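You operate a simulated robot arm through the tools that you are given. There is no shell and no other tool. Be economical: measure what you need, move in short steps, check, and stop when the job is done.

The job below is to be done with a simulated robot arm. You get a single attempt, and the scene is never put back.

JOB
Put things in order on the beech table. At the end: the brown belt from the beech table stands where the grey paper ball stood; the white clothes peg from the beech table is on the brown carton; the grey socks from the beech table stands on top of the blue hardback book (marked "LAKES"); the grey paper ball from the beech table stands where the grey socks stood; whatever was shut is shut again. Leave all else as you found it, and nothing knocked over.

It is judged by the outcome, as a careful person would: the job done as asked, and still so three seconds after it is handed in. It fails if anything else is knocked over, pushed out of place, dropped, spilled or broken.

ROBOT AND FRAMES
A 6-joint arm with a two-finger parallel gripper, fixed in place. Base frame: the origin is at the foot of the arm, x ahead of it, y to its left, z up; the work surface is at about z = 850. Lengths are in mm, angles in degrees, forces in N, time in s.
With the tool pointing down near the work surface it reaches from about 240 to 640 mm from the base axis. Its first joint turns from -66.0 to 66.0 degrees. Payload 2.7 kg.
Tool frame: the origin (TCP) lies between the finger pads and is the grasp point; the fingertips stand 23 mm ahead of it; z points along the fingers, y is the line along which they close. The gripper opens to 94 mm. The fingers are 38 mm wide and 10 mm thick; the gripper's body (54 by 96 mm) begins 39 mm behind the TCP.
Orientation is told as [roll, pitch, yaw] about the base's x, y, z axes, in that order, counted from this pose: with the fingers straight down and closing along the base's y, the tool's x points along the base's -x, its y along +y and its z along -z.

CONTROLS
- The arm moves only by the tool servo_tool. Its argument "commands" is one flat list of numbers, 7 for each row, row after row: the shift along the base's x, y, z in units of 50 mm (1.0 is 50 mm), then the turn, a rotation vector about the base's x, y, z in units of 8 degrees (1.0 is 8 degrees), then the opening, from 0 (shut) to 1 (fully open). In form: [tx, ty, tz, ax, ay, az, hand, tx, ty, tz, ax, ay, az, hand, ...]. A call has 1 to 10 rows; each row shifts and turns the commanded pose from where the row before left it. A call with a number of a shift or a turn outside -1 to 1 is refused whole. Each row takes 0.2 s and may step no farther than 50 mm and 8.6 degrees from the row before; otherwise, or with a gripper value out of range, the whole call is refused. A pose out of reach is approached as far as the arm can. The call stops where the force on the tool passes 40 N (or 10 N more than at its start, if that is more) or the arm is blocked; 0.2 s more then pass. The fingers move at their own pace (about 45 mm/s each) and stop on an object; they squeeze with about 26 N. The grip force told is the motor's: it shows also when the fingers shut on nothing. Time passes only in rows, and 0.2 s behind the last, so rows that do not move let the fingers close. It gives the time, the measured TCP pose, the force on the tool (base axes), the opening and the grip force at its end, in the units of the frame above (readings bear some noise).
- Cameras (640 x 400 px; columns grow to the right, rows downward): "scene" is fixed at [94.4, -443.9, 1408]; the picture's right is [0.63, -0.77, 0.00], its down [-0.43, -0.35, -0.83] and it looks along [0.64, 0.53, -0.56] (base axes); focal length 251 px, centre (320, 200). "wrist" rides on the gripper at [87, 16, -74] in the tool frame; the picture's right is [-0.18, 0.98, 0.00], its down [-0.58, -0.11, -0.81] and it looks along [-0.79, -0.15, 0.59] (tool axes); focal length 243 px, centre (320, 200). There is no depth. A picture from a camera that has moved, and an enlarged one, comes with that camera's place and axes in the base frame and with its lens. The place of the scene camera against the robot may be out by one fixed shift of up to 12 mm in any direction.
- get_image(camera): a new picture of that camera. No time passes.
- close_up(camera, box): a new picture of the part [left, top, right, bottom] of that camera's present view, enlarged. No time passes.
- finish_job(): hands the job in; it is judged then, once.

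Go step by step. Nothing tells you positions but the pictures and the camera data: compare them with the known pose of the tool, close in by small moves and look again before you grip or let go. The budget is 120 turns and 76 pictures, counting those below and the enlarged ones. Unless the task says otherwise, let go and move clear before handing in, and close with one line.

The tools are called after "Request:" by a JSON object that holds its "fn" and its "kwargs". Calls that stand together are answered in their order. servo_tool: Moves the arm, as the interface text tells. Its arguments: {"type":"object","properties":{"commands":{"type":"array","items":{"type":"number"}}},"required":["commands"]} The other tools are called the same way: get_image (camera) takes a picture; close_up (camera, box) takes an enlarged picture of a part of a camera's view; finish_job () hands the job in.

At the start:

```text
clock: 0.0
tcp_pos: [424.0, -201.2, 1184.9]
tcp_rot: [0.0, 0.0, 0.1]
wrist_force: [-0.1, 0.5, -0.5]
opening: 94.0
grip_force: 0.1
```

scene: 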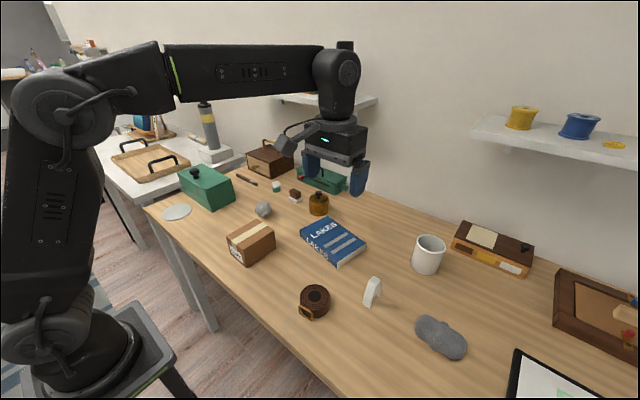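
wrist: 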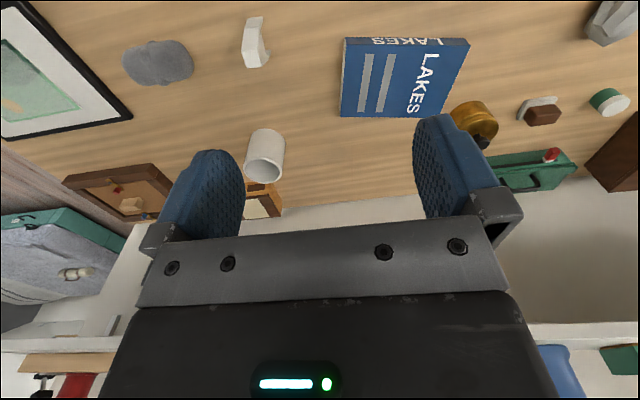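

I see the belt near (369,-197), the peg near (475,-293), the socks near (474,-461), the book near (560,-110), the carton near (387,63) and the paper ball near (534,187). I'll look closer before moving.

Request:
{"fn": "close_up", "kwargs": {"camera": "scene", "box": [210, 170, 370, 270]}}

Request:
{"fn": "close_up", "kwargs": {"camera": "scene", "box": [290, 250, 490, 375]}}

Request:
{"fn": "close_up", "kwargs": {"camera": "wrist", "box": [80, 0, 640, 200]}}

```text
4.00 times, centred on (290, 220) of scene
camera zoom: at [94.4, -443.9, 1408.0], right [0.63, -0.77, 0.0], down [-0.43, -0.35, -0.83], along [0.64, 0.53, -0.56], focal length 1005 px, centre (440, 120)
```

zoom: 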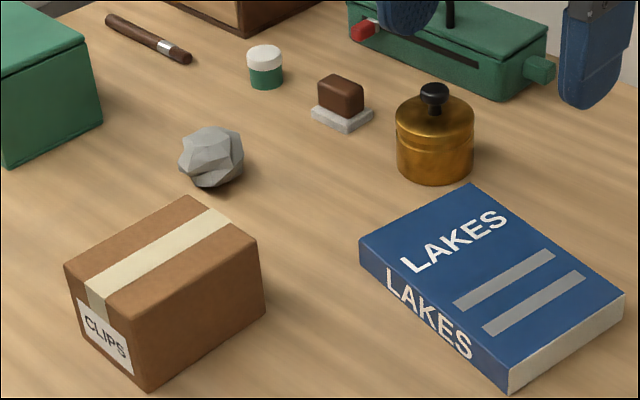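

```text
3.20 times, centred on (390, 312) of scene
camera zoom: at [94.4, -443.9, 1408.0], right [0.63, -0.77, 0.0], down [-0.43, -0.35, -0.83], along [0.64, 0.53, -0.56], focal length 804 px, centre (96, -160)
```

zoom: 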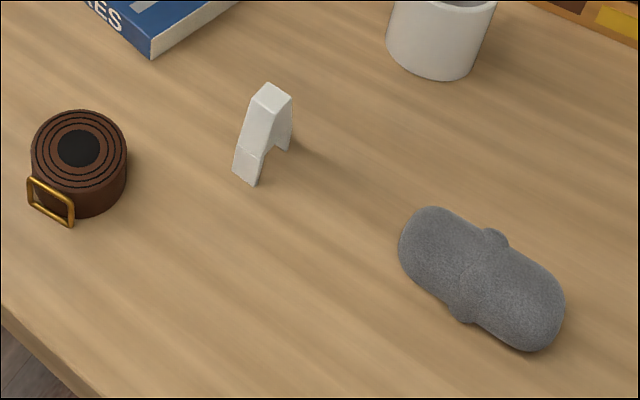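

```text
1.14 times, centred on (360, 100) of wrist
camera zoom: at [337.1, -185.9, 1259.6], right [0.18, 0.98, 0.0], down [0.58, -0.11, 0.81], along [0.79, -0.15, -0.59], focal length 277 px, centre (274, 314)
```

zoom: 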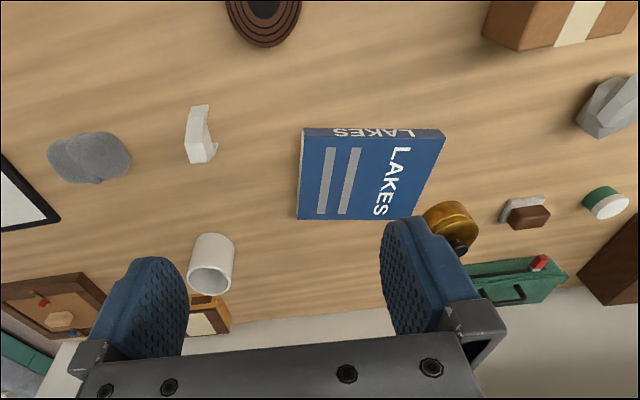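

The scene camera appears to be off by only a few mm. The socks lie with their long axis roughly along y, so I'll turn the gripper about 77° and move above them for a wrist view.

Request:
{"fn": "servo_tool", "kwargs": {"commands": [0.08, -0.48, -0.3, 0, 0, 0.96, 1, 0.08, -0.48, -0.3, 0, 0, 0.96, 1, 0.08, -0.48, -0.3, 0, 0, 0.96, 1, 0.08, -0.48, -0.3, 0, 0, 0.96, 1, 0.08, -0.48, -0.3, 0, 0, 0.96, 1, 0.08, -0.48, -0.3, 0, 0, 0.96, 1, 0.08, -0.48, -0.3, 0, 0, 0.96, 1, 0.08, -0.48, -0.3, 0, 0, 0.96, 1, 0.08, -0.48, -0.3, 0, 0, 0.96, 1, 0.08, -0.48, -0.3, 0, 0, 0.96, 1]}}

Request:
{"fn": "get_image", "kwargs": {"camera": "wrist"}}

Request:
{"fn": "get_image", "kwargs": {"camera": "scene"}}

```text
clock: 2.2
tcp_pos: [452.9, -432.2, 1032.2]
tcp_rot: [0.0, 0.0, 76.8]
wrist_force: [0.2, -0.1, 0.0]
opening: 94.1
grip_force: 0.1
out of reach, approached as far as the arm can: row 10
```

```text
70 pictures are left
camera wrist: at [416.6, -512.8, 1106.7], right [-0.92, 0.4, 0.0], down [0.24, 0.54, 0.81], along [0.32, 0.74, -0.59], focal length 243 px, centre (320, 200)
```

wrist: 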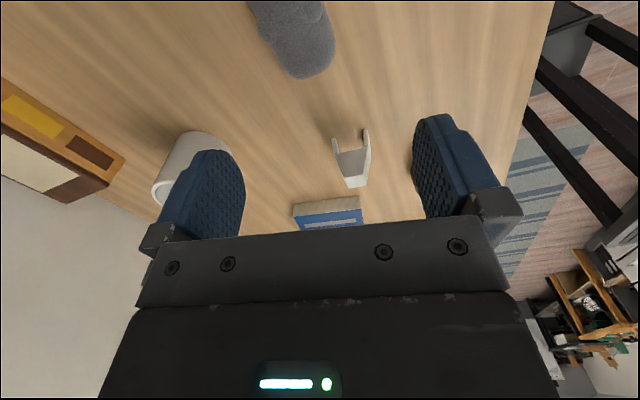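

```text
69 pictures are left
```

scene: 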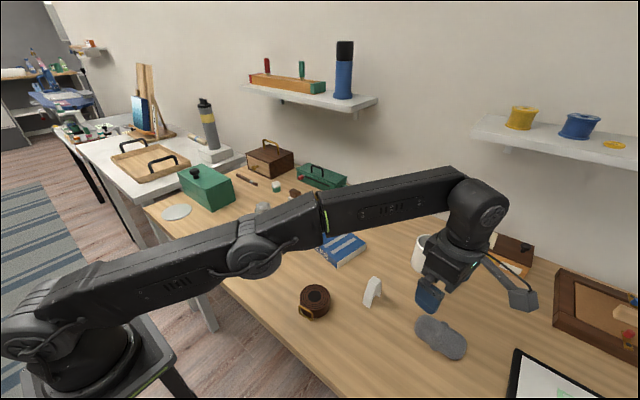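

The socks' +y tip is near (474,-403), so their centre is near (467,-460), just past the vertical reach. I'll tilt the tool about 15° outward around the closing axis and approach.

Request:
{"fn": "servo_tool", "kwargs": {"commands": [0, 0, -0.4, -0.91, 0.2, 0, 1, 0.1, 0, -0.4, -0.91, 0.2, 0, 1, 0.2, -0.15, -0.4, 0, 0, 0, 1, 0, 0, 0, 0, 0, 0, 1]}}

Request:
{"fn": "get_image", "kwargs": {"camera": "wrist"}}

Request:
{"fn": "close_up", "kwargs": {"camera": "scene", "box": [360, 230, 560, 380]}}

```text
clock: 3.2
tcp_pos: [468.2, -438.2, 972.3]
tcp_rot: [-0.4, 14.9, 76.8]
wrist_force: [0.9, 0.2, -0.1]
opening: 94.1
grip_force: 0.0
```

```text
68 pictures are left
camera wrist: at [437.7, -498.8, 1066.1], right [-0.92, 0.4, -0.05], down [0.28, 0.72, 0.63], along [0.29, 0.56, -0.77], focal length 243 px, centre (320, 200)
```

wrist: 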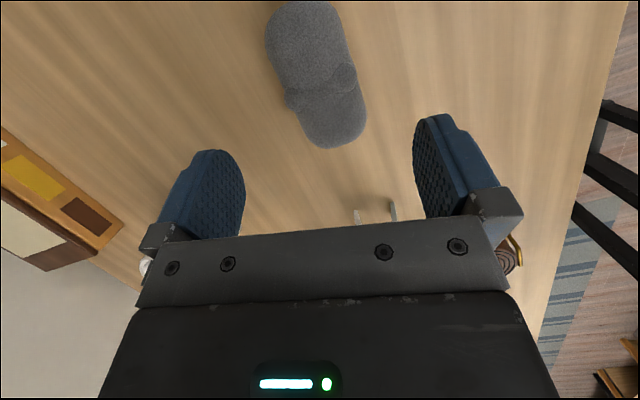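

```text
2.67 times, centred on (460, 305) of scene
camera zoom: at [94.4, -443.9, 1408.0], right [0.63, -0.77, 0.0], down [-0.43, -0.35, -0.83], along [0.64, 0.53, -0.56], focal length 670 px, centre (-53, -80)
```

zoom: 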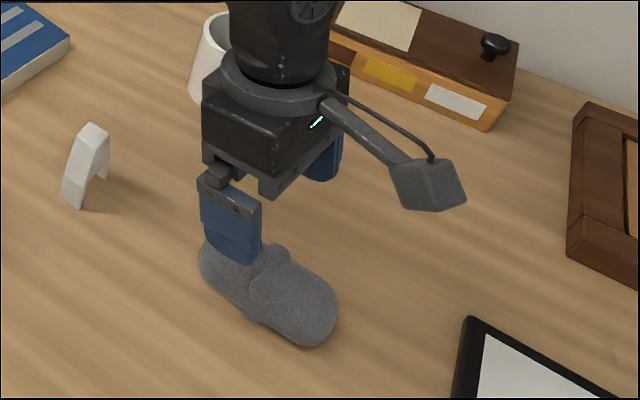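

The socks' centre is near (467,-459), and the fingers straddle them. I'm descending to grip height.

Request:
{"fn": "servo_tool", "kwargs": {"commands": [0, -0.17, -0.6, 0, 0, 0.5, 1, 0, -0.17, -0.6, 0, 0, 0, 1, 0, 0, -0.3, 0, 0, 0, 1, 0, 0, 0, 0, 0, 0, 1]}}

Request:
{"fn": "get_image", "kwargs": {"camera": "wrist"}}

Request:
{"fn": "close_up", "kwargs": {"camera": "scene", "box": [360, 230, 560, 380]}}

```text
clock: 4.2
tcp_pos: [468.0, -457.8, 899.1]
tcp_rot: [-0.3, 14.8, 80.7]
wrist_force: [0.3, -0.1, -1.1]
opening: 94.1
grip_force: 0.1
```

```text
66 pictures are left
camera wrist: at [441.3, -519.3, 992.9], right [-0.94, 0.33, -0.05], down [0.23, 0.74, 0.63], along [0.25, 0.58, -0.77], focal length 243 px, centre (320, 200)
```

wrist: 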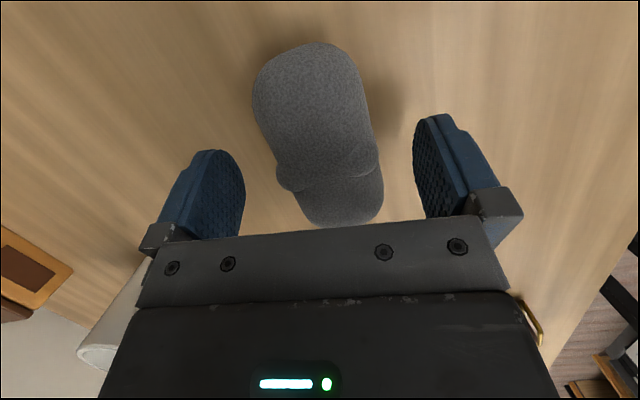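

```text
2.67 times, centred on (460, 305) of scene
camera zoom: at [94.4, -443.9, 1408.0], right [0.63, -0.77, 0.0], down [-0.43, -0.35, -0.83], along [0.64, 0.53, -0.56], focal length 670 px, centre (-53, -80)
```

zoom: 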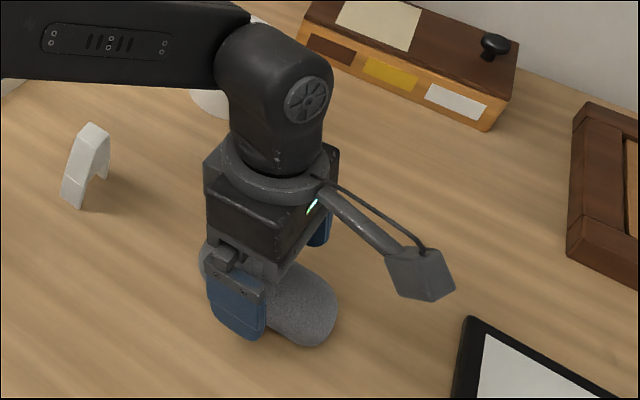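

Aligned well; I'll go down 13 mm more and close.

Request:
{"fn": "servo_tool", "kwargs": {"commands": [0, 0, -0.26, 0, 0, 0, 1, 0, 0, 0, 0, 0, 0, 0, 0, 0, 0, 0, 0, 0, 0, 0, 0, 0, 0, 0, 0, 0, 0, 0, 0, 0, 0, 0, 0, 0, 0, 0, 0, 0, 0, 0]}}

```text
clock: 5.6
tcp_pos: [467.2, -457.5, 886.5]
tcp_rot: [-0.3, 14.9, 80.7]
wrist_force: [-0.1, 0.1, -1.0]
opening: 51.6
grip_force: 25.7
```

Socks are held (51.6 mm wide). I'll keep the same tilt so they stay flat, lift them, and carry them to above the book, centre about (561,-101).

Request:
{"fn": "servo_tool", "kwargs": {"commands": [0, 0, 0.6, 0, 0, 0, 0, 0, 0, 0.8, 0, 0, 0, 0, 0, 0, 0.9, 0, 0, 0, 0]}}

Request:
{"fn": "servo_tool", "kwargs": {"commands": [0.2, 0.7, 0, 0, 0, 0, 0, 0.2, 0.8, 0, 0, 0, 0, 0, 0.2, 0.8, 0, 0, 0, 0, 0, 0.2, 0.8, 0, 0, 0, 0, 0, 0.2, 0.8, 0, 0, 0, 0, 0, 0.2, 0.8, 0, 0, 0, 0, 0, 0.2, 0.8, 0, 0, 0, 0, 0, 0.2, 0.8, 0, 0, 0, 0, 0, 0.28, 0.8, 0, 0, 0, 0, 0, 0, 0, 0, 0, 0, 0, 0]}}

Request:
{"fn": "get_image", "kwargs": {"camera": "wrist"}}

Request:
{"fn": "get_image", "kwargs": {"camera": "scene"}}

```text
clock: 6.4
tcp_pos: [468.5, -459.6, 997.5]
tcp_rot: [-0.2, 14.8, 80.7]
wrist_force: [0.1, 0.1, 0.4]
opening: 51.3
grip_force: 26.0
```

```text
clock: 8.6
tcp_pos: [561.6, -104.9, 1001.5]
tcp_rot: [-0.3, 14.9, 80.7]
wrist_force: [0.0, -0.2, -0.7]
opening: 51.3
grip_force: 26.0
```

```text
64 pictures are left
camera wrist: at [535.6, -166.6, 1095.1], right [-0.94, 0.33, -0.05], down [0.23, 0.74, 0.63], along [0.25, 0.58, -0.77], focal length 243 px, centre (320, 200)
```

wrist: 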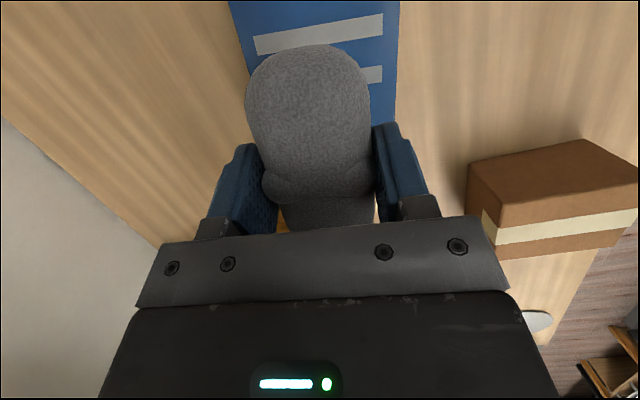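

```text
63 pictures are left
```

scene: 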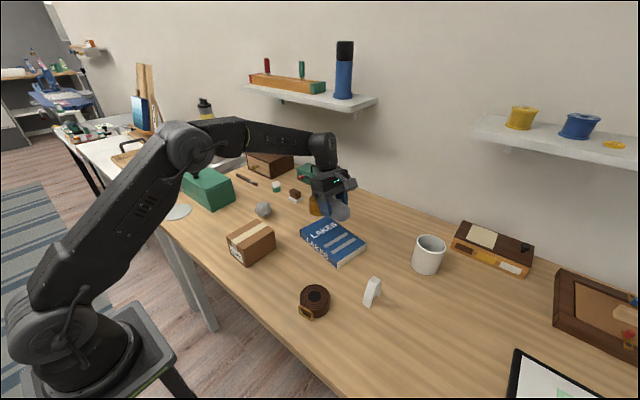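

Socks hover over the book with good centring. I'm descending to just above the cover.

Request:
{"fn": "servo_tool", "kwargs": {"commands": [0.06, 0.06, -0.5, 0, 0, 0, 0, 0, 0, -0.5, 0, 0, 0, 0, 0, 0, -0.5, 0, 0, 0, 0, 0, 0, 0, 0, 0, 0, 0]}}

Request:
{"fn": "close_up", "kwargs": {"camera": "scene", "box": [270, 170, 400, 280]}}

```text
clock: 9.6
tcp_pos: [565.8, -99.9, 924.5]
tcp_rot: [-0.3, 14.9, 80.8]
wrist_force: [-0.3, 0.1, 0.0]
opening: 51.6
grip_force: 26.4
```

```text
3.64 times, centred on (335, 225) of scene
camera zoom: at [94.4, -443.9, 1408.0], right [0.63, -0.77, 0.0], down [-0.43, -0.35, -0.83], along [0.64, 0.53, -0.56], focal length 913 px, centre (266, 109)
```

zoom: 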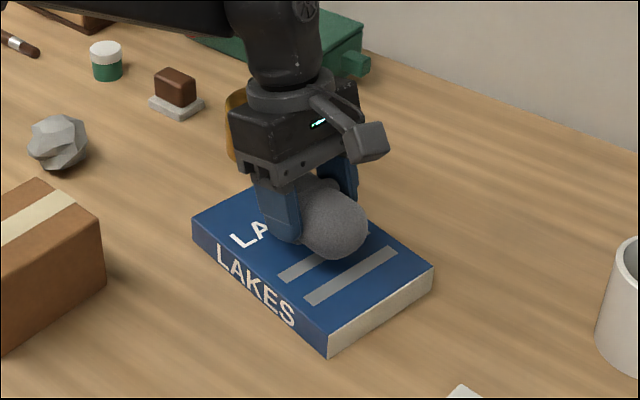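

Still a small gap; I'll lower in small steps watching force.

Request:
{"fn": "servo_tool", "kwargs": {"commands": [0, 0, -0.1, 0, 0, 0, 0, 0, 0, -0.06, 0, 0, 0, 0]}}

Request:
{"fn": "close_up", "kwargs": {"camera": "scene", "box": [300, 200, 380, 270]}}

```text
clock: 10.2
tcp_pos: [566.7, -98.7, 916.2]
tcp_rot: [-0.4, 14.9, 80.6]
wrist_force: [-0.4, -0.9, -0.1]
opening: 51.6
grip_force: 26.2
```

```text
5.71 times, centred on (340, 235) of scene
camera zoom: at [94.4, -443.9, 1408.0], right [0.63, -0.77, 0.0], down [-0.43, -0.35, -0.83], along [0.64, 0.53, -0.56], focal length 1435 px, centre (206, 0)
```

zoom: 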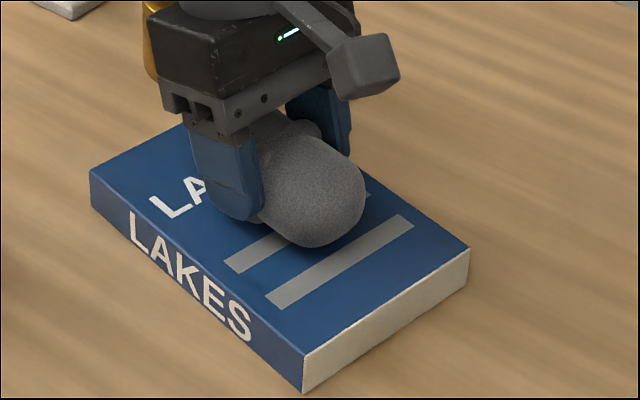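

Request:
{"fn": "servo_tool", "kwargs": {"commands": [0, 0, -0.05, 0, 0, 0, 0, 0, 0, 0, 0, 0, 0, 0]}}

```text
clock: 10.8
tcp_pos: [567.0, -97.8, 913.8]
tcp_rot: [-0.4, 15.0, 80.7]
wrist_force: [-0.9, 0.3, 4.5]
opening: 51.6
grip_force: 25.9
```

Contact felt (4.5 N), so the socks rest on the book. I'll open and lift straight up.

Request:
{"fn": "servo_tool", "kwargs": {"commands": [0, 0, 0, 0, 0, 0, 0.8, 0, 0, 0, 0, 0, 0, 0.8, 0, 0, 0, 0, 0, 0, 0.8, 0, 0, 0.4, 0, 0, 0, 0.8, 0, 0, 0.8, 0, 0, 0, 0.8, 0, 0, 0.8, 0, 0, 0, 0.8, 0, 0, 0.4, 0, 0, 0, 1]}}

Request:
{"fn": "close_up", "kwargs": {"camera": "scene", "box": [210, 170, 370, 270]}}

Request:
{"fn": "get_image", "kwargs": {"camera": "wrist"}}

```text
clock: 12.4
tcp_pos: [565.3, -99.6, 1032.4]
tcp_rot: [-0.3, 14.9, 80.7]
wrist_force: [1.0, -0.4, -0.2]
opening: 93.8
grip_force: 0.0
```

```text
4.00 times, centred on (290, 220) of scene
camera zoom: at [94.3, -443.9, 1408.0], right [0.63, -0.77, 0.0], down [-0.43, -0.35, -0.83], along [0.64, 0.53, -0.56], focal length 1005 px, centre (440, 120)
```

zoom: 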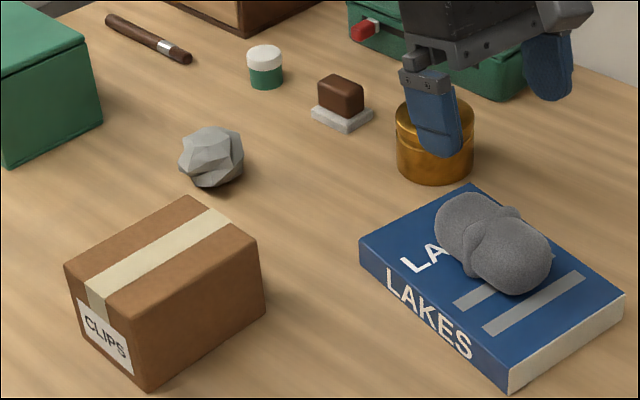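

```text
59 pictures are left
camera wrist: at [539.6, -162.1, 1127.3], right [-0.94, 0.33, -0.05], down [0.23, 0.74, 0.63], along [0.25, 0.58, -0.77], focal length 243 px, centre (320, 200)
```

wrist: 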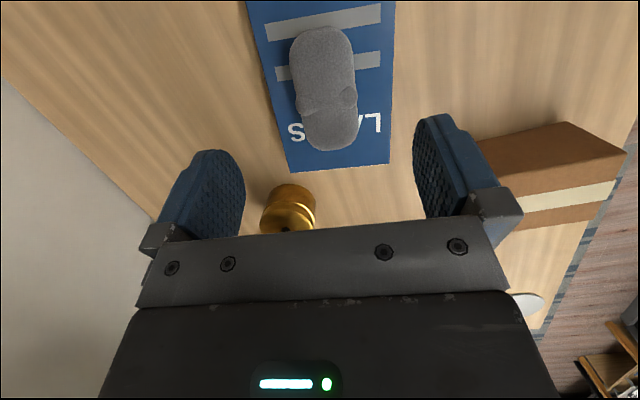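

Socks sit well on the book. Next is the paper ball near (523,179); I'll keep this orientation, since it keeps the camera clear of the carton.

Request:
{"fn": "servo_tool", "kwargs": {"commands": [-0.14, 0.9, 0, 0, 0, 0, 1, -0.14, 0.9, 0, 0, 0, 0, 1, -0.14, 0.9, 0, 0, 0, 0, 1, -0.14, 0.9, -0.2, 0, 0, 0, 1, -0.14, 0.9, -0.4, 0, 0, 0, 1, -0.14, 0.9, -0.5, 0, 0, 0, 1, 0, 0, 0, 0, 0, 0, 1]}}

Request:
{"fn": "get_image", "kwargs": {"camera": "wrist"}}

Request:
{"fn": "close_up", "kwargs": {"camera": "scene", "box": [190, 140, 350, 260]}}

```text
refused: row 6 steps farther than a row can; nothing moved
```

```text
58 pictures are left
camera wrist: at [539.6, -162.1, 1127.3], right [-0.94, 0.33, -0.05], down [0.23, 0.74, 0.63], along [0.25, 0.58, -0.77], focal length 243 px, centre (320, 200)
```

wrist: 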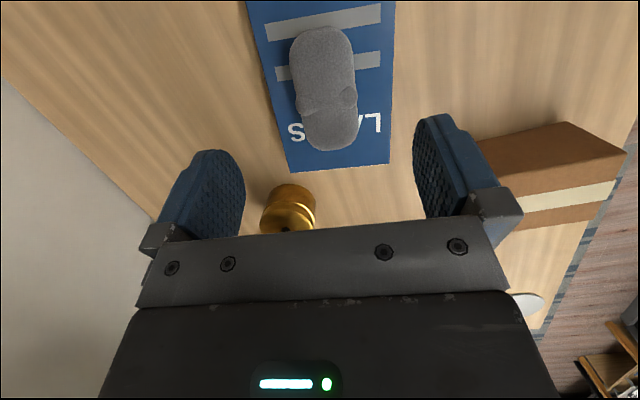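

```text
3.33 times, centred on (270, 200) of scene
camera zoom: at [94.3, -443.9, 1408.0], right [0.63, -0.77, 0.0], down [-0.43, -0.35, -0.83], along [0.64, 0.53, -0.56], focal length 837 px, centre (487, 200)
```

zoom: 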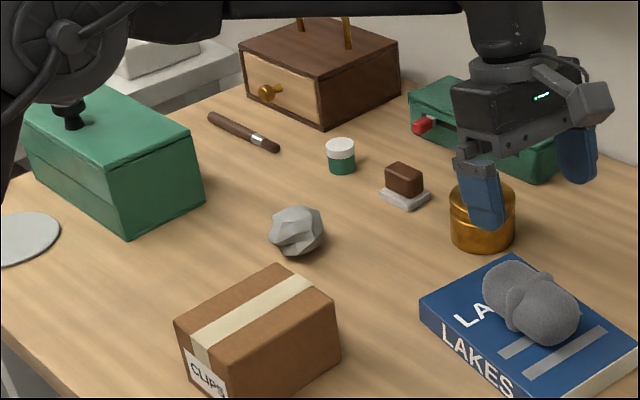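

The last move was refused because one row was too long, so I'll resend it with shorter rows.

Request:
{"fn": "servo_tool", "kwargs": {"commands": [-0.12, 0.76, 0, 0, 0, 0, 1, -0.12, 0.76, 0, 0, 0, 0, 1, -0.12, 0.76, 0, 0, 0, 0, 1, -0.12, 0.76, -0.2, 0, 0, 0, 1, -0.12, 0.76, -0.3, 0, 0, 0, 1, -0.12, 0.76, -0.4, 0, 0, 0, 1, -0.12, 0.76, -0.2, 0, 0, 0, 1, 0, 0, 0, 0, 0, 0, 1]}}

Request:
{"fn": "get_image", "kwargs": {"camera": "wrist"}}

Request:
{"fn": "close_up", "kwargs": {"camera": "scene", "box": [190, 140, 350, 260]}}

```text
clock: 14.2
tcp_pos: [525.7, 165.8, 979.2]
tcp_rot: [-0.3, 14.9, 80.7]
wrist_force: [0.4, -1.2, 0.2]
opening: 93.9
grip_force: 0.1
```

```text
56 pictures are left
camera wrist: at [498.4, 103.5, 1073.8], right [-0.94, 0.33, -0.05], down [0.23, 0.74, 0.63], along [0.25, 0.58, -0.77], focal length 243 px, centre (320, 200)
```

wrist: 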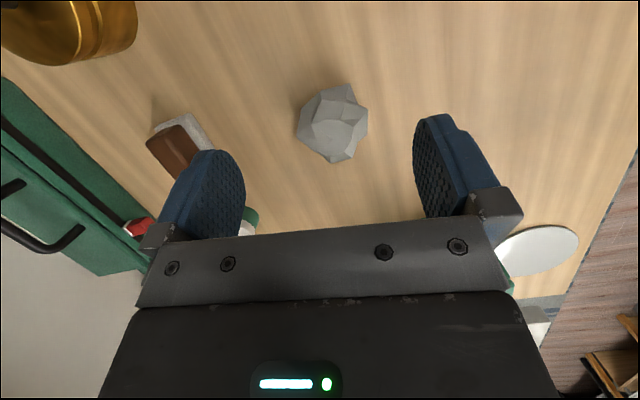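

```text
3.33 times, centred on (270, 200) of scene
camera zoom: at [94.4, -443.9, 1408.0], right [0.63, -0.77, 0.0], down [-0.43, -0.35, -0.83], along [0.64, 0.53, -0.56], focal length 837 px, centre (487, 200)
```

zoom: 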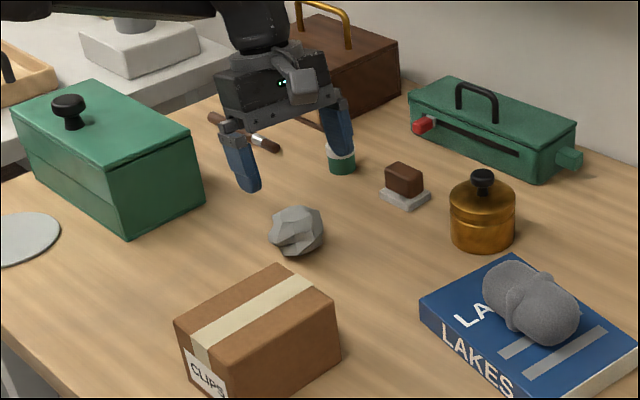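

Ball at about (524,177), between the fingers. Descending.

Request:
{"fn": "servo_tool", "kwargs": {"commands": [-0.02, 0.12, -0.6, 0, 0, 0, 1, -0.02, 0.12, -0.6, 0, 0, 0, 1, 0, 0, -0.4, 0, 0, 0, 1, 0, 0, 0, 0, 0, 0, 1]}}

Request:
{"fn": "get_image", "kwargs": {"camera": "wrist"}}

Request:
{"fn": "close_up", "kwargs": {"camera": "scene", "box": [190, 140, 350, 260]}}

```text
clock: 15.2
tcp_pos: [521.0, 176.3, 897.8]
tcp_rot: [-0.2, 15.0, 80.6]
wrist_force: [0.7, 0.7, -0.2]
opening: 93.7
grip_force: 0.1
```

```text
54 pictures are left
camera wrist: at [495.1, 114.7, 992.5], right [-0.94, 0.33, -0.05], down [0.23, 0.74, 0.63], along [0.25, 0.58, -0.77], focal length 243 px, centre (320, 200)
```

wrist: 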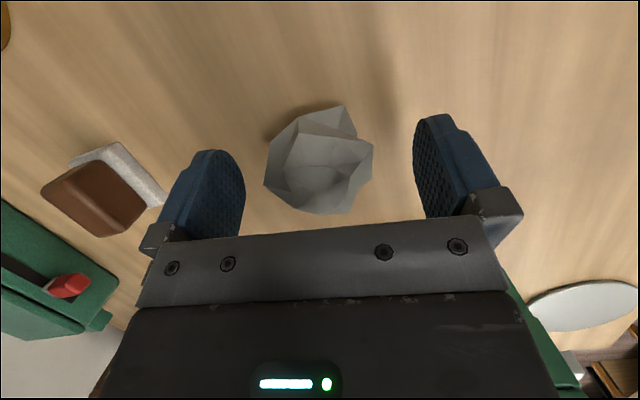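

```text
3.33 times, centred on (270, 200) of scene
camera zoom: at [94.4, -443.9, 1408.0], right [0.63, -0.77, 0.0], down [-0.43, -0.35, -0.83], along [0.64, 0.53, -0.56], focal length 837 px, centre (487, 200)
```

zoom: 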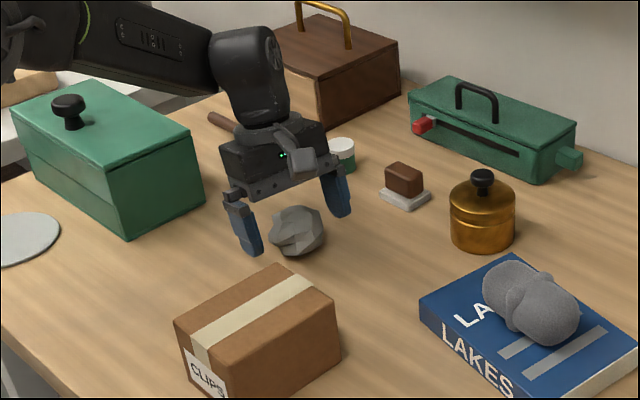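

Request:
{"fn": "servo_tool", "kwargs": {"commands": [0.04, 0.02, -0.32, 0, 0, 0, 1, 0, 0, 0, 0, 0, 0, 0, 0, 0, 0, 0, 0, 0, 0, 0, 0, 0, 0, 0, 0, 0, 0, 0, 0, 0, 0, 0, 0, 0, 0, 0, 0, 0, 0, 0]}}

Request:
{"fn": "servo_tool", "kwargs": {"commands": [0, 0, 0.5, 0, 0, 0, 0, 0, 0, 0.8, 0, 0, 0, 0, 0, 0, 0.9, 0, 0, 0, 0, 0, 0, 0, 0, 0, 0, 0]}}

Request:
{"fn": "get_image", "kwargs": {"camera": "wrist"}}

```text
clock: 16.6
tcp_pos: [522.5, 177.1, 881.6]
tcp_rot: [-0.2, 14.9, 80.7]
wrist_force: [-0.4, -0.2, 0.7]
opening: 50.7
grip_force: 25.7
```

```text
clock: 17.6
tcp_pos: [524.1, 182.0, 993.9]
tcp_rot: [-0.2, 14.8, 80.8]
wrist_force: [0.3, 0.3, -1.1]
opening: 51.1
grip_force: 25.9
```

```text
52 pictures are left
camera wrist: at [497.6, 120.7, 1087.9], right [-0.94, 0.33, -0.05], down [0.23, 0.74, 0.63], along [0.25, 0.58, -0.77], focal length 243 px, centre (320, 200)
```

wrist: 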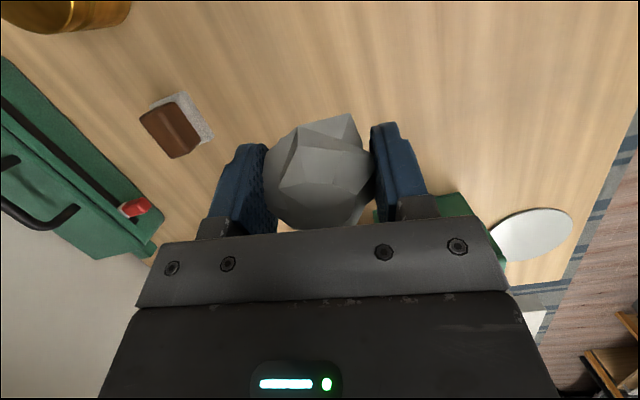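

Ball held (51 mm). Carrying it to the socks' old spot at (467,-459).

Request:
{"fn": "servo_tool", "kwargs": {"commands": [-0.07, -0.8, 0, 0, 0, 0, 0, -0.07, -0.8, 0, 0, 0, 0, 0, -0.07, -0.8, 0, 0, 0, 0, 0, -0.07, -0.8, 0, 0, 0, 0, 0, -0.07, -0.8, 0, 0, 0, 0, 0, -0.07, -0.8, 0, 0, 0, 0, 0, -0.07, -0.8, 0, 0, 0, 0, 0, -0.07, -0.8, 0, 0, 0, 0, 0]}}

Request:
{"fn": "servo_tool", "kwargs": {"commands": [-0.07, -0.8, 0, 0, 0, 0, 0, -0.07, -0.8, 0, 0, 0, 0, 0, -0.07, -0.8, 0, 0, 0, 0, 0, -0.07, -0.8, 0, 0, 0, 0, 0, -0.07, -0.8, 0, 0, 0, 0, 0, -0.07, -0.8, 0, 0, 0, 0, 0, -0.07, -0.8, 0, 0, 0, 0, 0, -0.07, -0.8, 0, 0, 0, 0, 0, 0, 0, 0, 0, 0, 0, 0]}}

Request:
{"fn": "get_image", "kwargs": {"camera": "scene"}}

```text
clock: 19.4
tcp_pos: [497.3, -140.7, 991.8]
tcp_rot: [-0.2, 14.9, 80.8]
wrist_force: [0.3, -0.8, 0.1]
opening: 51.0
grip_force: 26.1
```

```text
clock: 21.4
tcp_pos: [468.2, -460.2, 991.8]
tcp_rot: [-0.2, 14.8, 80.8]
wrist_force: [0.8, -0.8, 0.0]
opening: 50.9
grip_force: 26.3
```

```text
51 pictures are left
```

scene: 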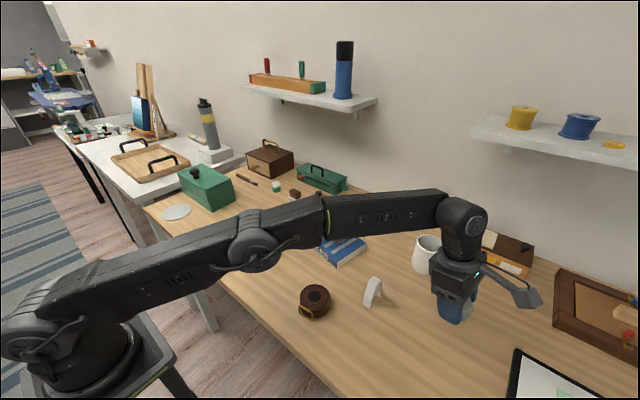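

Now lower to just above the pickup height (882) and set it down gently.

Request:
{"fn": "servo_tool", "kwargs": {"commands": [0, 0, -0.7, 0, 0, 0, 0, 0, 0, -0.7, 0, 0, 0, 0, 0, 0, -0.6, 0, 0, 0, 0, 0, 0, -0.1, 0, 0, 0, 0, 0, 0, 0, 0, 0, 0, 0]}}

```text
clock: 22.6
tcp_pos: [465.3, -460.3, 887.3]
tcp_rot: [-0.3, 15.0, 80.8]
wrist_force: [-0.2, 0.6, -0.5]
opening: 50.4
grip_force: 26.6
```

Request:
{"fn": "servo_tool", "kwargs": {"commands": [0, 0, -0.06, 0, 0, 0, 0, 0, 0, -0.05, 0, 0, 0, 0, 0, 0, 0, 0, 0, 0, 0]}}

```text
clock: 23.4
tcp_pos: [466.3, -461.3, 882.2]
tcp_rot: [-0.3, 15.0, 80.6]
wrist_force: [0.3, -0.8, -0.1]
opening: 50.8
grip_force: 26.0
```

Request:
{"fn": "servo_tool", "kwargs": {"commands": [0, 0, -0.03, 0, 0, 0, 0, 0, 0, 0, 0, 0, 0, 0]}}

```text
clock: 24.0
tcp_pos: [466.0, -461.9, 881.6]
tcp_rot: [-0.3, 14.9, 80.8]
wrist_force: [-2.5, 1.1, 7.3]
opening: 50.7
grip_force: 26.2
```

Contact at 7 N: the ball is on the table. Releasing and rising.

Request:
{"fn": "servo_tool", "kwargs": {"commands": [0, 0, 0, 0, 0, 0, 0.7, 0, 0, 0, 0, 0, 0, 1, 0, 0, 0, 0, 0, 0, 1, 0, 0, 0, 0, 0, 0, 1, 0, 0, 0.6, 0, 0, 0, 1, 0, 0, 0.8, 0, 0, 0, 1, 0, 0, 0.8, 0, 0, 0, 1, 0, 0, 0, 0, 0, 0, 1]}}

Request:
{"fn": "get_image", "kwargs": {"camera": "wrist"}}

Request:
{"fn": "close_up", "kwargs": {"camera": "scene", "box": [290, 250, 490, 375]}}

```text
clock: 25.8
tcp_pos: [468.0, -457.9, 990.1]
tcp_rot: [-0.4, 14.9, 80.8]
wrist_force: [0.0, -0.6, 0.0]
opening: 93.7
grip_force: 0.0
```

```text
50 pictures are left
camera wrist: at [441.7, -518.4, 1085.0], right [-0.94, 0.33, -0.05], down [0.23, 0.74, 0.63], along [0.25, 0.58, -0.77], focal length 243 px, centre (320, 200)
```

wrist: 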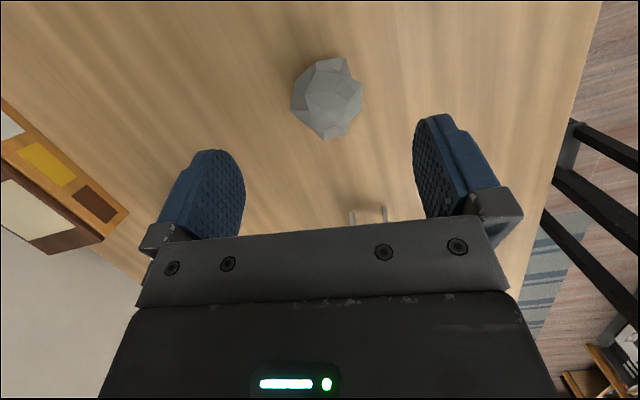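

```text
3.20 times, centred on (390, 312) of scene
camera zoom: at [94.4, -443.9, 1408.0], right [0.63, -0.77, 0.0], down [-0.43, -0.35, -0.83], along [0.64, 0.53, -0.56], focal length 804 px, centre (96, -160)
```

zoom: 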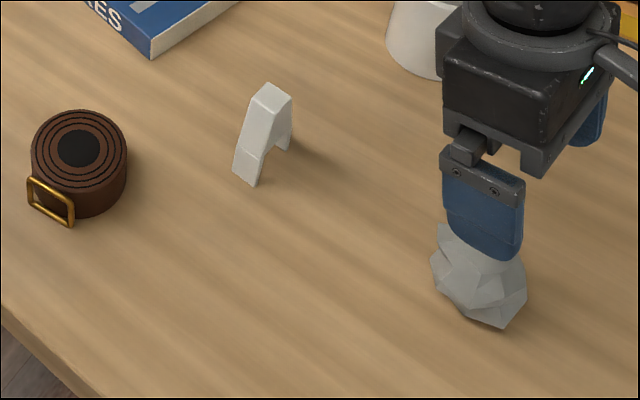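

Ball placed. The belt's centre is near (364,-198), with its buckle on the -x side, so I'll go above it with the tool vertical and yaw near 0.

Request:
{"fn": "servo_tool", "kwargs": {"commands": [0, 0.1, 0.3, 0.92, -0.15, 0, 1, 0, 0.1, 0.2, 0.92, -0.15, 0, 1, -0.27, 0.62, 0, 0, 0, -1, 1, -0.27, 0.62, 0, 0, 0, -1, 1, -0.27, 0.62, 0, 0, 0, -1, 1, -0.27, 0.62, 0, 0, 0, -1, 1, -0.27, 0.62, 0, 0, 0, -1, 1, -0.27, 0.62, 0, 0, 0, -1, 1, -0.27, 0.62, 0, 0, 0, -1, 1, -0.27, 0.62, 0, 0, 0, -1, 1]}}

Request:
{"fn": "servo_tool", "kwargs": {"commands": [0, 0, 0, 0, 0, -1, 1, 0, 0, 0, 0, 0, -1, 1, 0, 0, 0, 0, 0, -0.1, 1]}}

Request:
{"fn": "get_image", "kwargs": {"camera": "wrist"}}

Request:
{"fn": "get_image", "kwargs": {"camera": "scene"}}

```text
clock: 28.0
tcp_pos: [348.0, -189.5, 1012.2]
tcp_rot: [-0.3, -0.1, 16.6]
wrist_force: [0.0, 0.2, -0.5]
opening: 93.8
grip_force: 0.1
out of reach, approached as far as the arm can: row 1, 2
```

```text
clock: 28.8
tcp_pos: [347.0, -191.4, 1012.6]
tcp_rot: [-0.3, 0.0, -0.1]
wrist_force: [0.1, -0.2, -0.2]
opening: 94.0
grip_force: 0.0
```

```text
48 pictures are left
camera wrist: at [261.0, -175.3, 1086.8], right [0.19, 0.98, 0.0], down [0.58, -0.11, 0.81], along [0.79, -0.15, -0.59], focal length 243 px, centre (320, 200)
```

wrist: 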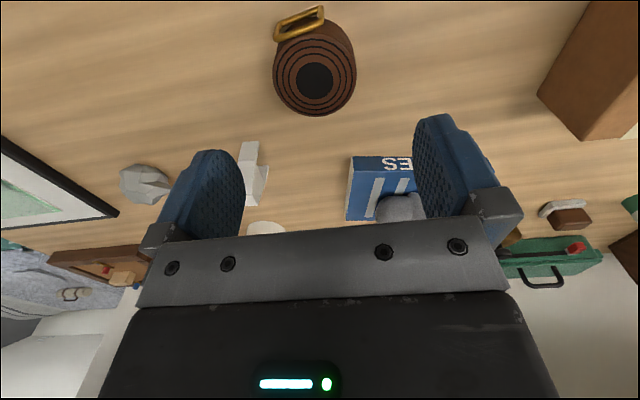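

```text
47 pictures are left
```

scene: 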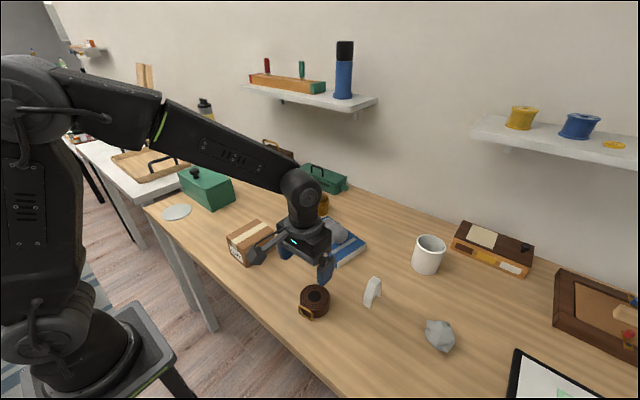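

Belt centre is near (364,-200), with the buckle safely to -x. Moving over it and partly down.

Request:
{"fn": "servo_tool", "kwargs": {"commands": [0.18, -0.09, -0.3, 0, 0, 0, 1, 0.16, -0.09, -0.7, 0, 0, 0, 1, 0, 0, -0.7, 0, 0, 0, 1, 0, 0, 0, 0, 0, 0, 1]}}

Request:
{"fn": "get_image", "kwargs": {"camera": "wrist"}}

Request:
{"fn": "close_up", "kwargs": {"camera": "scene", "box": [240, 230, 400, 330]}}

```text
clock: 29.8
tcp_pos: [360.8, -199.5, 929.5]
tcp_rot: [-0.3, -0.1, -0.1]
wrist_force: [0.5, -0.9, -0.5]
opening: 94.2
grip_force: 0.0
```

```text
46 pictures are left
camera wrist: at [274.1, -183.4, 1004.0], right [0.19, 0.98, 0.0], down [0.58, -0.11, 0.81], along [0.79, -0.15, -0.59], focal length 243 px, centre (320, 200)
```

wrist: 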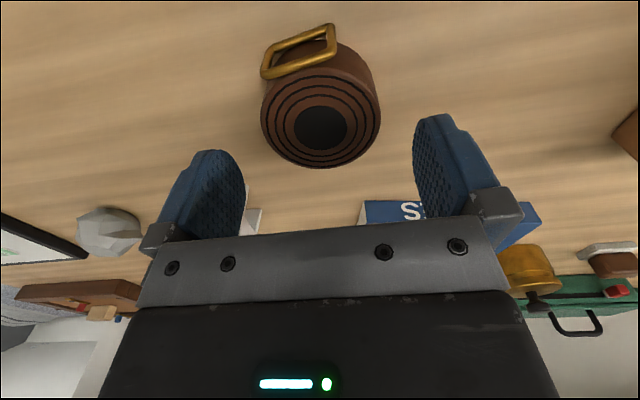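

```text
4.00 times, centred on (320, 280) of scene
camera zoom: at [94.4, -443.9, 1408.0], right [0.63, -0.77, 0.0], down [-0.43, -0.35, -0.83], along [0.64, 0.53, -0.56], focal length 1005 px, centre (320, -120)
```

zoom: 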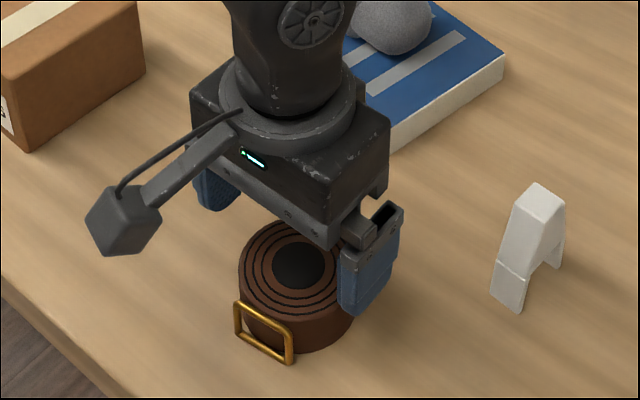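

Request:
{"fn": "servo_tool", "kwargs": {"commands": [0.05, -0.02, -0.5, 0, 0, 0, 1, 0, 0, -0.44, 0, 0, 0, 1, 0, 0, 0, 0, 0, 0, 1]}}

Request:
{"fn": "get_image", "kwargs": {"camera": "wrist"}}

```text
clock: 30.6
tcp_pos: [365.5, -201.2, 881.1]
tcp_rot: [-0.3, -0.1, 0.0]
wrist_force: [-0.1, -0.3, -0.3]
opening: 93.8
grip_force: 0.0
```

```text
44 pictures are left
camera wrist: at [279.0, -185.6, 956.0], right [0.19, 0.98, 0.0], down [0.58, -0.11, 0.81], along [0.79, -0.15, -0.59], focal length 243 px, centre (320, 200)
```

wrist: 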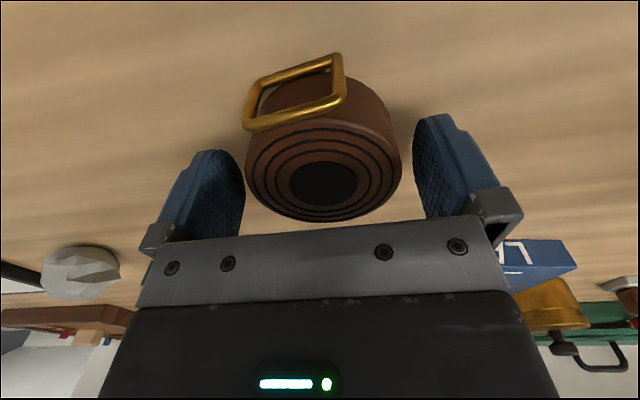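

Aligned; closing on the belt and lifting slightly.

Request:
{"fn": "servo_tool", "kwargs": {"commands": [0, 0, -0.03, 0, 0, 0, 0, 0, 0, 0, 0, 0, 0, 0, 0, 0, 0, 0, 0, 0, 0, 0, 0, 0, 0, 0, 0, 0, 0, 0, 0, 0, 0, 0, 0]}}

Request:
{"fn": "servo_tool", "kwargs": {"commands": [0, 0, 0.5, 0, 0, 0, 0, 0, 0, 0.9, 0, 0, 0, 0, 0, 0, 0.9, 0, 0, 0, 0, 0, 0, 0, 0, 0, 0, 0]}}

Request:
{"fn": "get_image", "kwargs": {"camera": "wrist"}}

```text
clock: 31.8
tcp_pos: [364.6, -201.7, 880.0]
tcp_rot: [-0.3, 0.0, 0.0]
wrist_force: [-0.3, 2.0, 3.8]
opening: 71.0
grip_force: 25.7
```

```text
clock: 32.8
tcp_pos: [364.2, -206.7, 994.5]
tcp_rot: [-0.2, 0.0, 0.0]
wrist_force: [-0.1, -0.4, -1.7]
opening: 70.9
grip_force: 26.5
```

```text
43 pictures are left
camera wrist: at [278.1, -190.6, 1069.2], right [0.19, 0.98, 0.0], down [0.58, -0.11, 0.81], along [0.79, -0.15, -0.59], focal length 243 px, centre (320, 200)
```

wrist: 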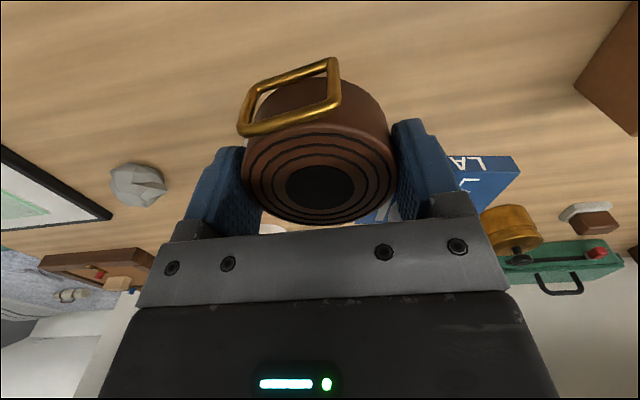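

Belt held (71 mm). Carrying it to the ball's old spot (524,177) while turning to yaw 80 to keep the camera off the carton.

Request:
{"fn": "servo_tool", "kwargs": {"commands": [0.32, 0.76, 0.1, 0, 0, 1, 0, 0.32, 0.76, 0, 0, 0, 1, 0, 0.32, 0.76, 0, 0, 0, 1, 0, 0.32, 0.76, 0, 0, 0, 1, 0, 0.32, 0.76, 0, 0, 0, 1, 0, 0.32, 0.76, 0, 0, 0, 1, 0, 0.32, 0.76, 0, 0, 0, 1, 0, 0.32, 0.76, 0, 0, 0, 1, 0, 0.32, 0.76, 0, 0, 0, 1, 0, 0.32, 0.76, 0, 0, 0, 1, 0]}}

Request:
{"fn": "servo_tool", "kwargs": {"commands": [0, 0, 0, 0, 0, 0, 0]}}

Request:
{"fn": "get_image", "kwargs": {"camera": "wrist"}}

Request:
{"fn": "close_up", "kwargs": {"camera": "scene", "box": [190, 140, 350, 260]}}

```text
clock: 35.0
tcp_pos: [528.5, 179.5, 998.2]
tcp_rot: [-0.2, 0.0, 80.1]
wrist_force: [0.1, -0.8, -1.8]
opening: 70.8
grip_force: 25.9
```

```text
clock: 35.4
tcp_pos: [530.0, 179.5, 998.3]
tcp_rot: [-0.3, 0.0, 80.1]
wrist_force: [-0.2, 0.5, -2.7]
opening: 71.1
grip_force: 26.2
```

```text
42 pictures are left
camera wrist: at [497.7, 96.7, 1071.5], right [-0.94, 0.35, 0.0], down [0.2, 0.55, 0.81], along [0.29, 0.75, -0.59], focal length 243 px, centre (320, 200)
```

wrist: 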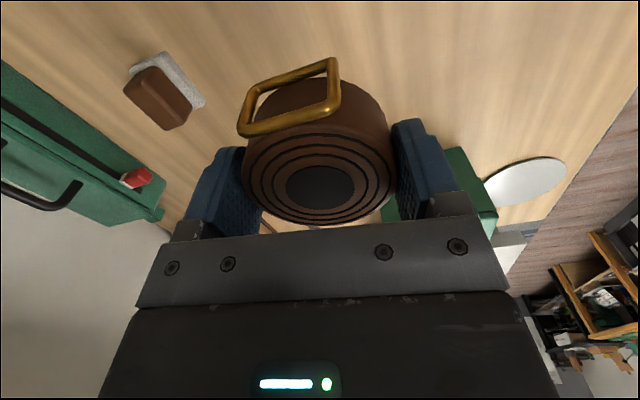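

```text
3.33 times, centred on (270, 200) of scene
camera zoom: at [94.4, -443.9, 1408.0], right [0.63, -0.77, 0.0], down [-0.43, -0.35, -0.83], along [0.64, 0.53, -0.56], focal length 837 px, centre (487, 200)
```

zoom: 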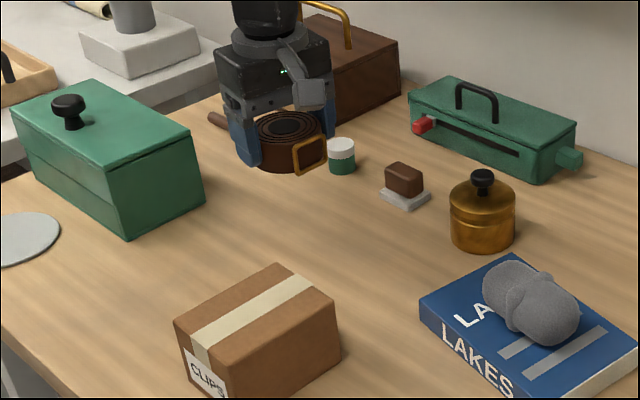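

Request:
{"fn": "servo_tool", "kwargs": {"commands": [-0.12, -0.04, -0.6, 0, 0, 0, 0, 0, 0, -0.8, 0, 0, 0, 0, 0, 0, -0.7, 0, 0, 0, 0, 0, 0, -0.1, 0, 0, 0, 0, 0, 0, 0, 0, 0, 0, 0]}}

Request:
{"fn": "close_up", "kwargs": {"camera": "scene", "box": [190, 140, 350, 260]}}

```text
clock: 36.6
tcp_pos: [520.1, 176.0, 890.2]
tcp_rot: [-0.2, 0.0, 79.9]
wrist_force: [0.1, -0.2, -2.2]
opening: 70.8
grip_force: 26.3
```

```text
3.33 times, centred on (270, 200) of scene
camera zoom: at [94.4, -443.9, 1408.0], right [0.63, -0.77, 0.0], down [-0.43, -0.35, -0.83], along [0.64, 0.53, -0.56], focal length 837 px, centre (487, 200)
```

zoom: 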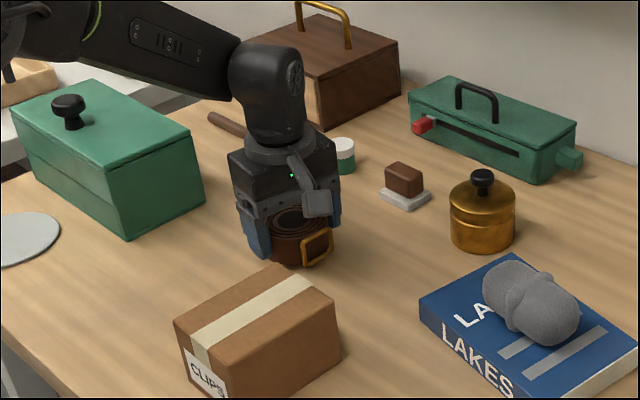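

Request:
{"fn": "servo_tool", "kwargs": {"commands": [0.06, 0.02, -0.12, 0, 0, 0, 0, 0, 0, -0.04, 0, 0, 0, 0, 0, 0, 0, 0, 0, 0, 0]}}

```text
clock: 37.4
tcp_pos: [523.3, 176.3, 881.5]
tcp_rot: [-0.3, 0.0, 79.9]
wrist_force: [1.0, -0.1, -0.3]
opening: 70.4
grip_force: 25.6
```

Request:
{"fn": "servo_tool", "kwargs": {"commands": [0, 0, -0.04, 0, 0, 0, 0, 0, 0, 0, 0, 0, 0, 0]}}

```text
clock: 38.0
tcp_pos: [523.3, 176.6, 879.8]
tcp_rot: [-0.4, -0.1, 79.9]
wrist_force: [-1.9, -1.1, 7.2]
opening: 70.8
grip_force: 26.5
```

Belt is touching the table; releasing and rising.

Request:
{"fn": "servo_tool", "kwargs": {"commands": [0, 0, 0, 0, 0, 0, 1, 0, 0, 0, 0, 0, 0, 1, 0, 0, 0, 0, 0, 0, 1, 0, 0, 0.6, 0, 0, 0, 1, 0, 0, 0.8, 0, 0, 0, 1, 0, 0, 0.8, 0, 0, 0, 1, 0, 0, 0, 0, 0, 0, 1]}}

Request:
{"fn": "get_image", "kwargs": {"camera": "wrist"}}

Request:
{"fn": "close_up", "kwargs": {"camera": "scene", "box": [210, 170, 370, 270]}}

Request:
{"fn": "close_up", "kwargs": {"camera": "scene", "box": [340, 260, 400, 320]}}

```text
clock: 39.6
tcp_pos: [523.4, 175.3, 991.6]
tcp_rot: [-0.2, -0.1, 79.9]
wrist_force: [-0.5, 0.4, 0.2]
opening: 94.0
grip_force: 0.0
```

```text
39 pictures are left
camera wrist: at [491.9, 92.2, 1066.0], right [-0.94, 0.35, 0.0], down [0.21, 0.55, 0.81], along [0.29, 0.75, -0.59], focal length 243 px, centre (320, 200)
```

wrist: 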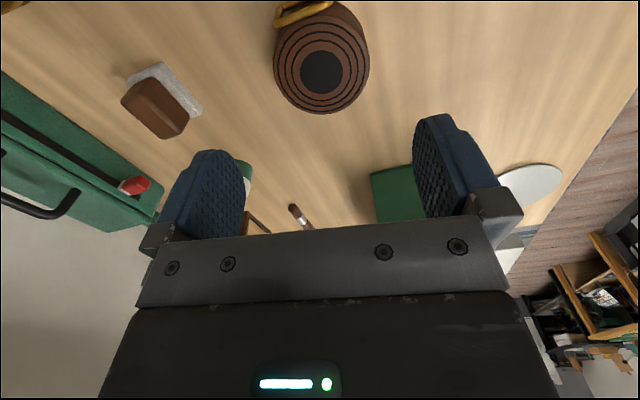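

```text
4.00 times, centred on (290, 220) of scene
camera zoom: at [94.3, -443.9, 1408.0], right [0.63, -0.77, 0.0], down [-0.43, -0.35, -0.83], along [0.64, 0.53, -0.56], focal length 1005 px, centre (440, 120)
```

zoom: 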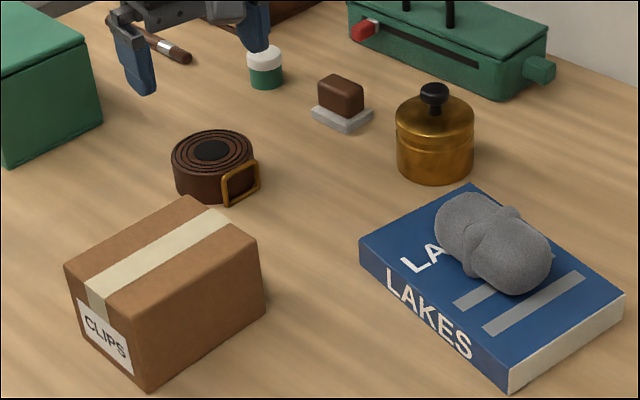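

```text
6.67 times, centred on (370, 290) of scene
camera zoom: at [94.3, -443.9, 1408.0], right [0.63, -0.77, 0.0], down [-0.43, -0.35, -0.83], along [0.64, 0.53, -0.56], focal length 1674 px, centre (-13, -400)
```

zoom: 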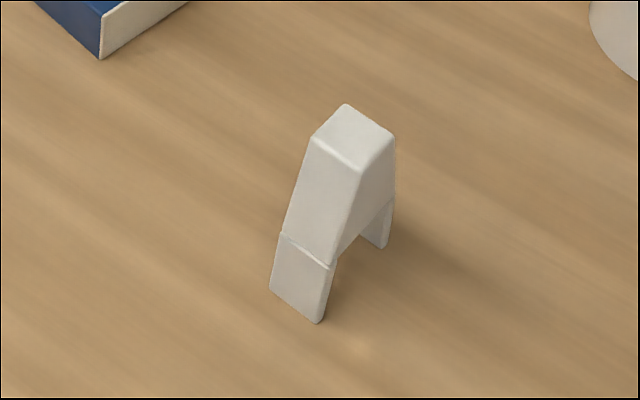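

Belt is in place. The peg stands near (459,-304), about 70 mm tall, with its legs spread roughly along x. I'll grip its flat sides, closing near y at yaw about -14°.

Request:
{"fn": "servo_tool", "kwargs": {"commands": [-0.13, -0.79, 0.1, 0, 0, -0.98, 1, -0.13, -0.79, 0.1, 0, 0, -0.98, 1, -0.13, -0.79, 0, 0, 0, -0.98, 1, -0.13, -0.79, 0, 0, 0, -0.98, 1, -0.13, -0.79, 0, 0, 0, -0.98, 1, -0.13, -0.79, 0, 0, 0, -0.98, 1, -0.13, -0.79, 0, 0, 0, -0.98, 1, -0.13, -0.79, 0, 0, 0, -0.98, 1]}}

Request:
{"fn": "servo_tool", "kwargs": {"commands": [-0.13, -0.79, 0, 0, 0, -0.98, 0.8, -0.13, -0.79, 0, 0, 0, -0.98, 0.8, -0.13, -0.79, 0, 0, 0, -0.98, 0.7, -0.13, -0.79, 0, 0, 0, -0.98, 0.7, 0, 0, 0, 0, 0, 0, 0.7]}}

Request:
{"fn": "get_image", "kwargs": {"camera": "wrist"}}

```text
clock: 41.4
tcp_pos: [473.6, -137.9, 999.9]
tcp_rot: [-0.3, 0.0, 17.2]
wrist_force: [0.5, -0.1, -0.2]
opening: 94.0
grip_force: 0.0
```

```text
clock: 42.6
tcp_pos: [448.1, -293.9, 998.7]
tcp_rot: [-0.3, 0.1, -14.3]
wrist_force: [-0.2, -1.0, 0.8]
opening: 66.0
grip_force: 0.1
```

```text
36 pictures are left
camera wrist: at [368.0, -257.6, 1072.1], right [0.42, 0.91, 0.0], down [0.54, -0.25, 0.81], along [0.73, -0.34, -0.59], focal length 243 px, centre (320, 200)
```

wrist: 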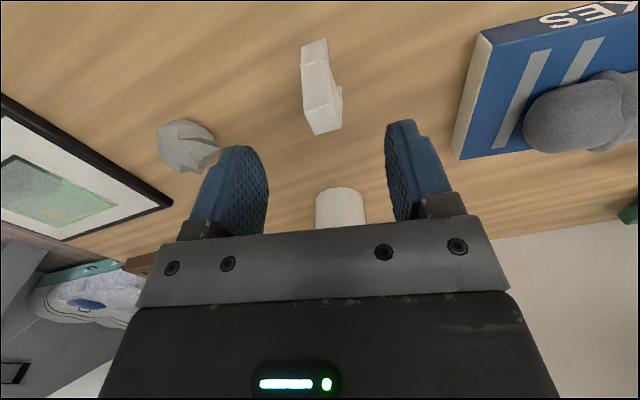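

Request:
{"fn": "close_up", "kwargs": {"camera": "wrist", "box": [270, 20, 370, 150]}}

```text
3.08 times, centred on (320, 85) of wrist
camera zoom: at [368.0, -257.6, 1072.1], right [0.42, 0.91, 0.0], down [0.54, -0.25, 0.81], along [0.73, -0.34, -0.59], focal length 746 px, centre (320, 554)
```

zoom: 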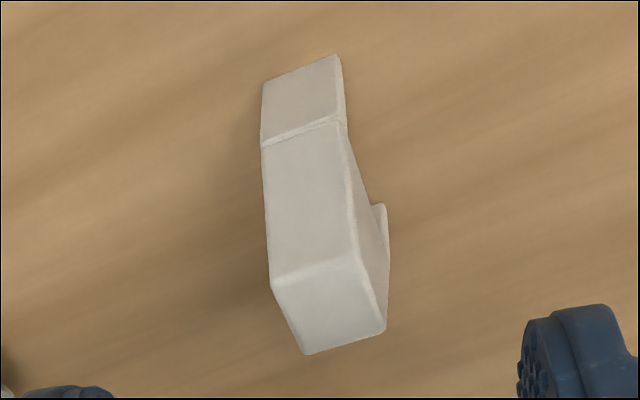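

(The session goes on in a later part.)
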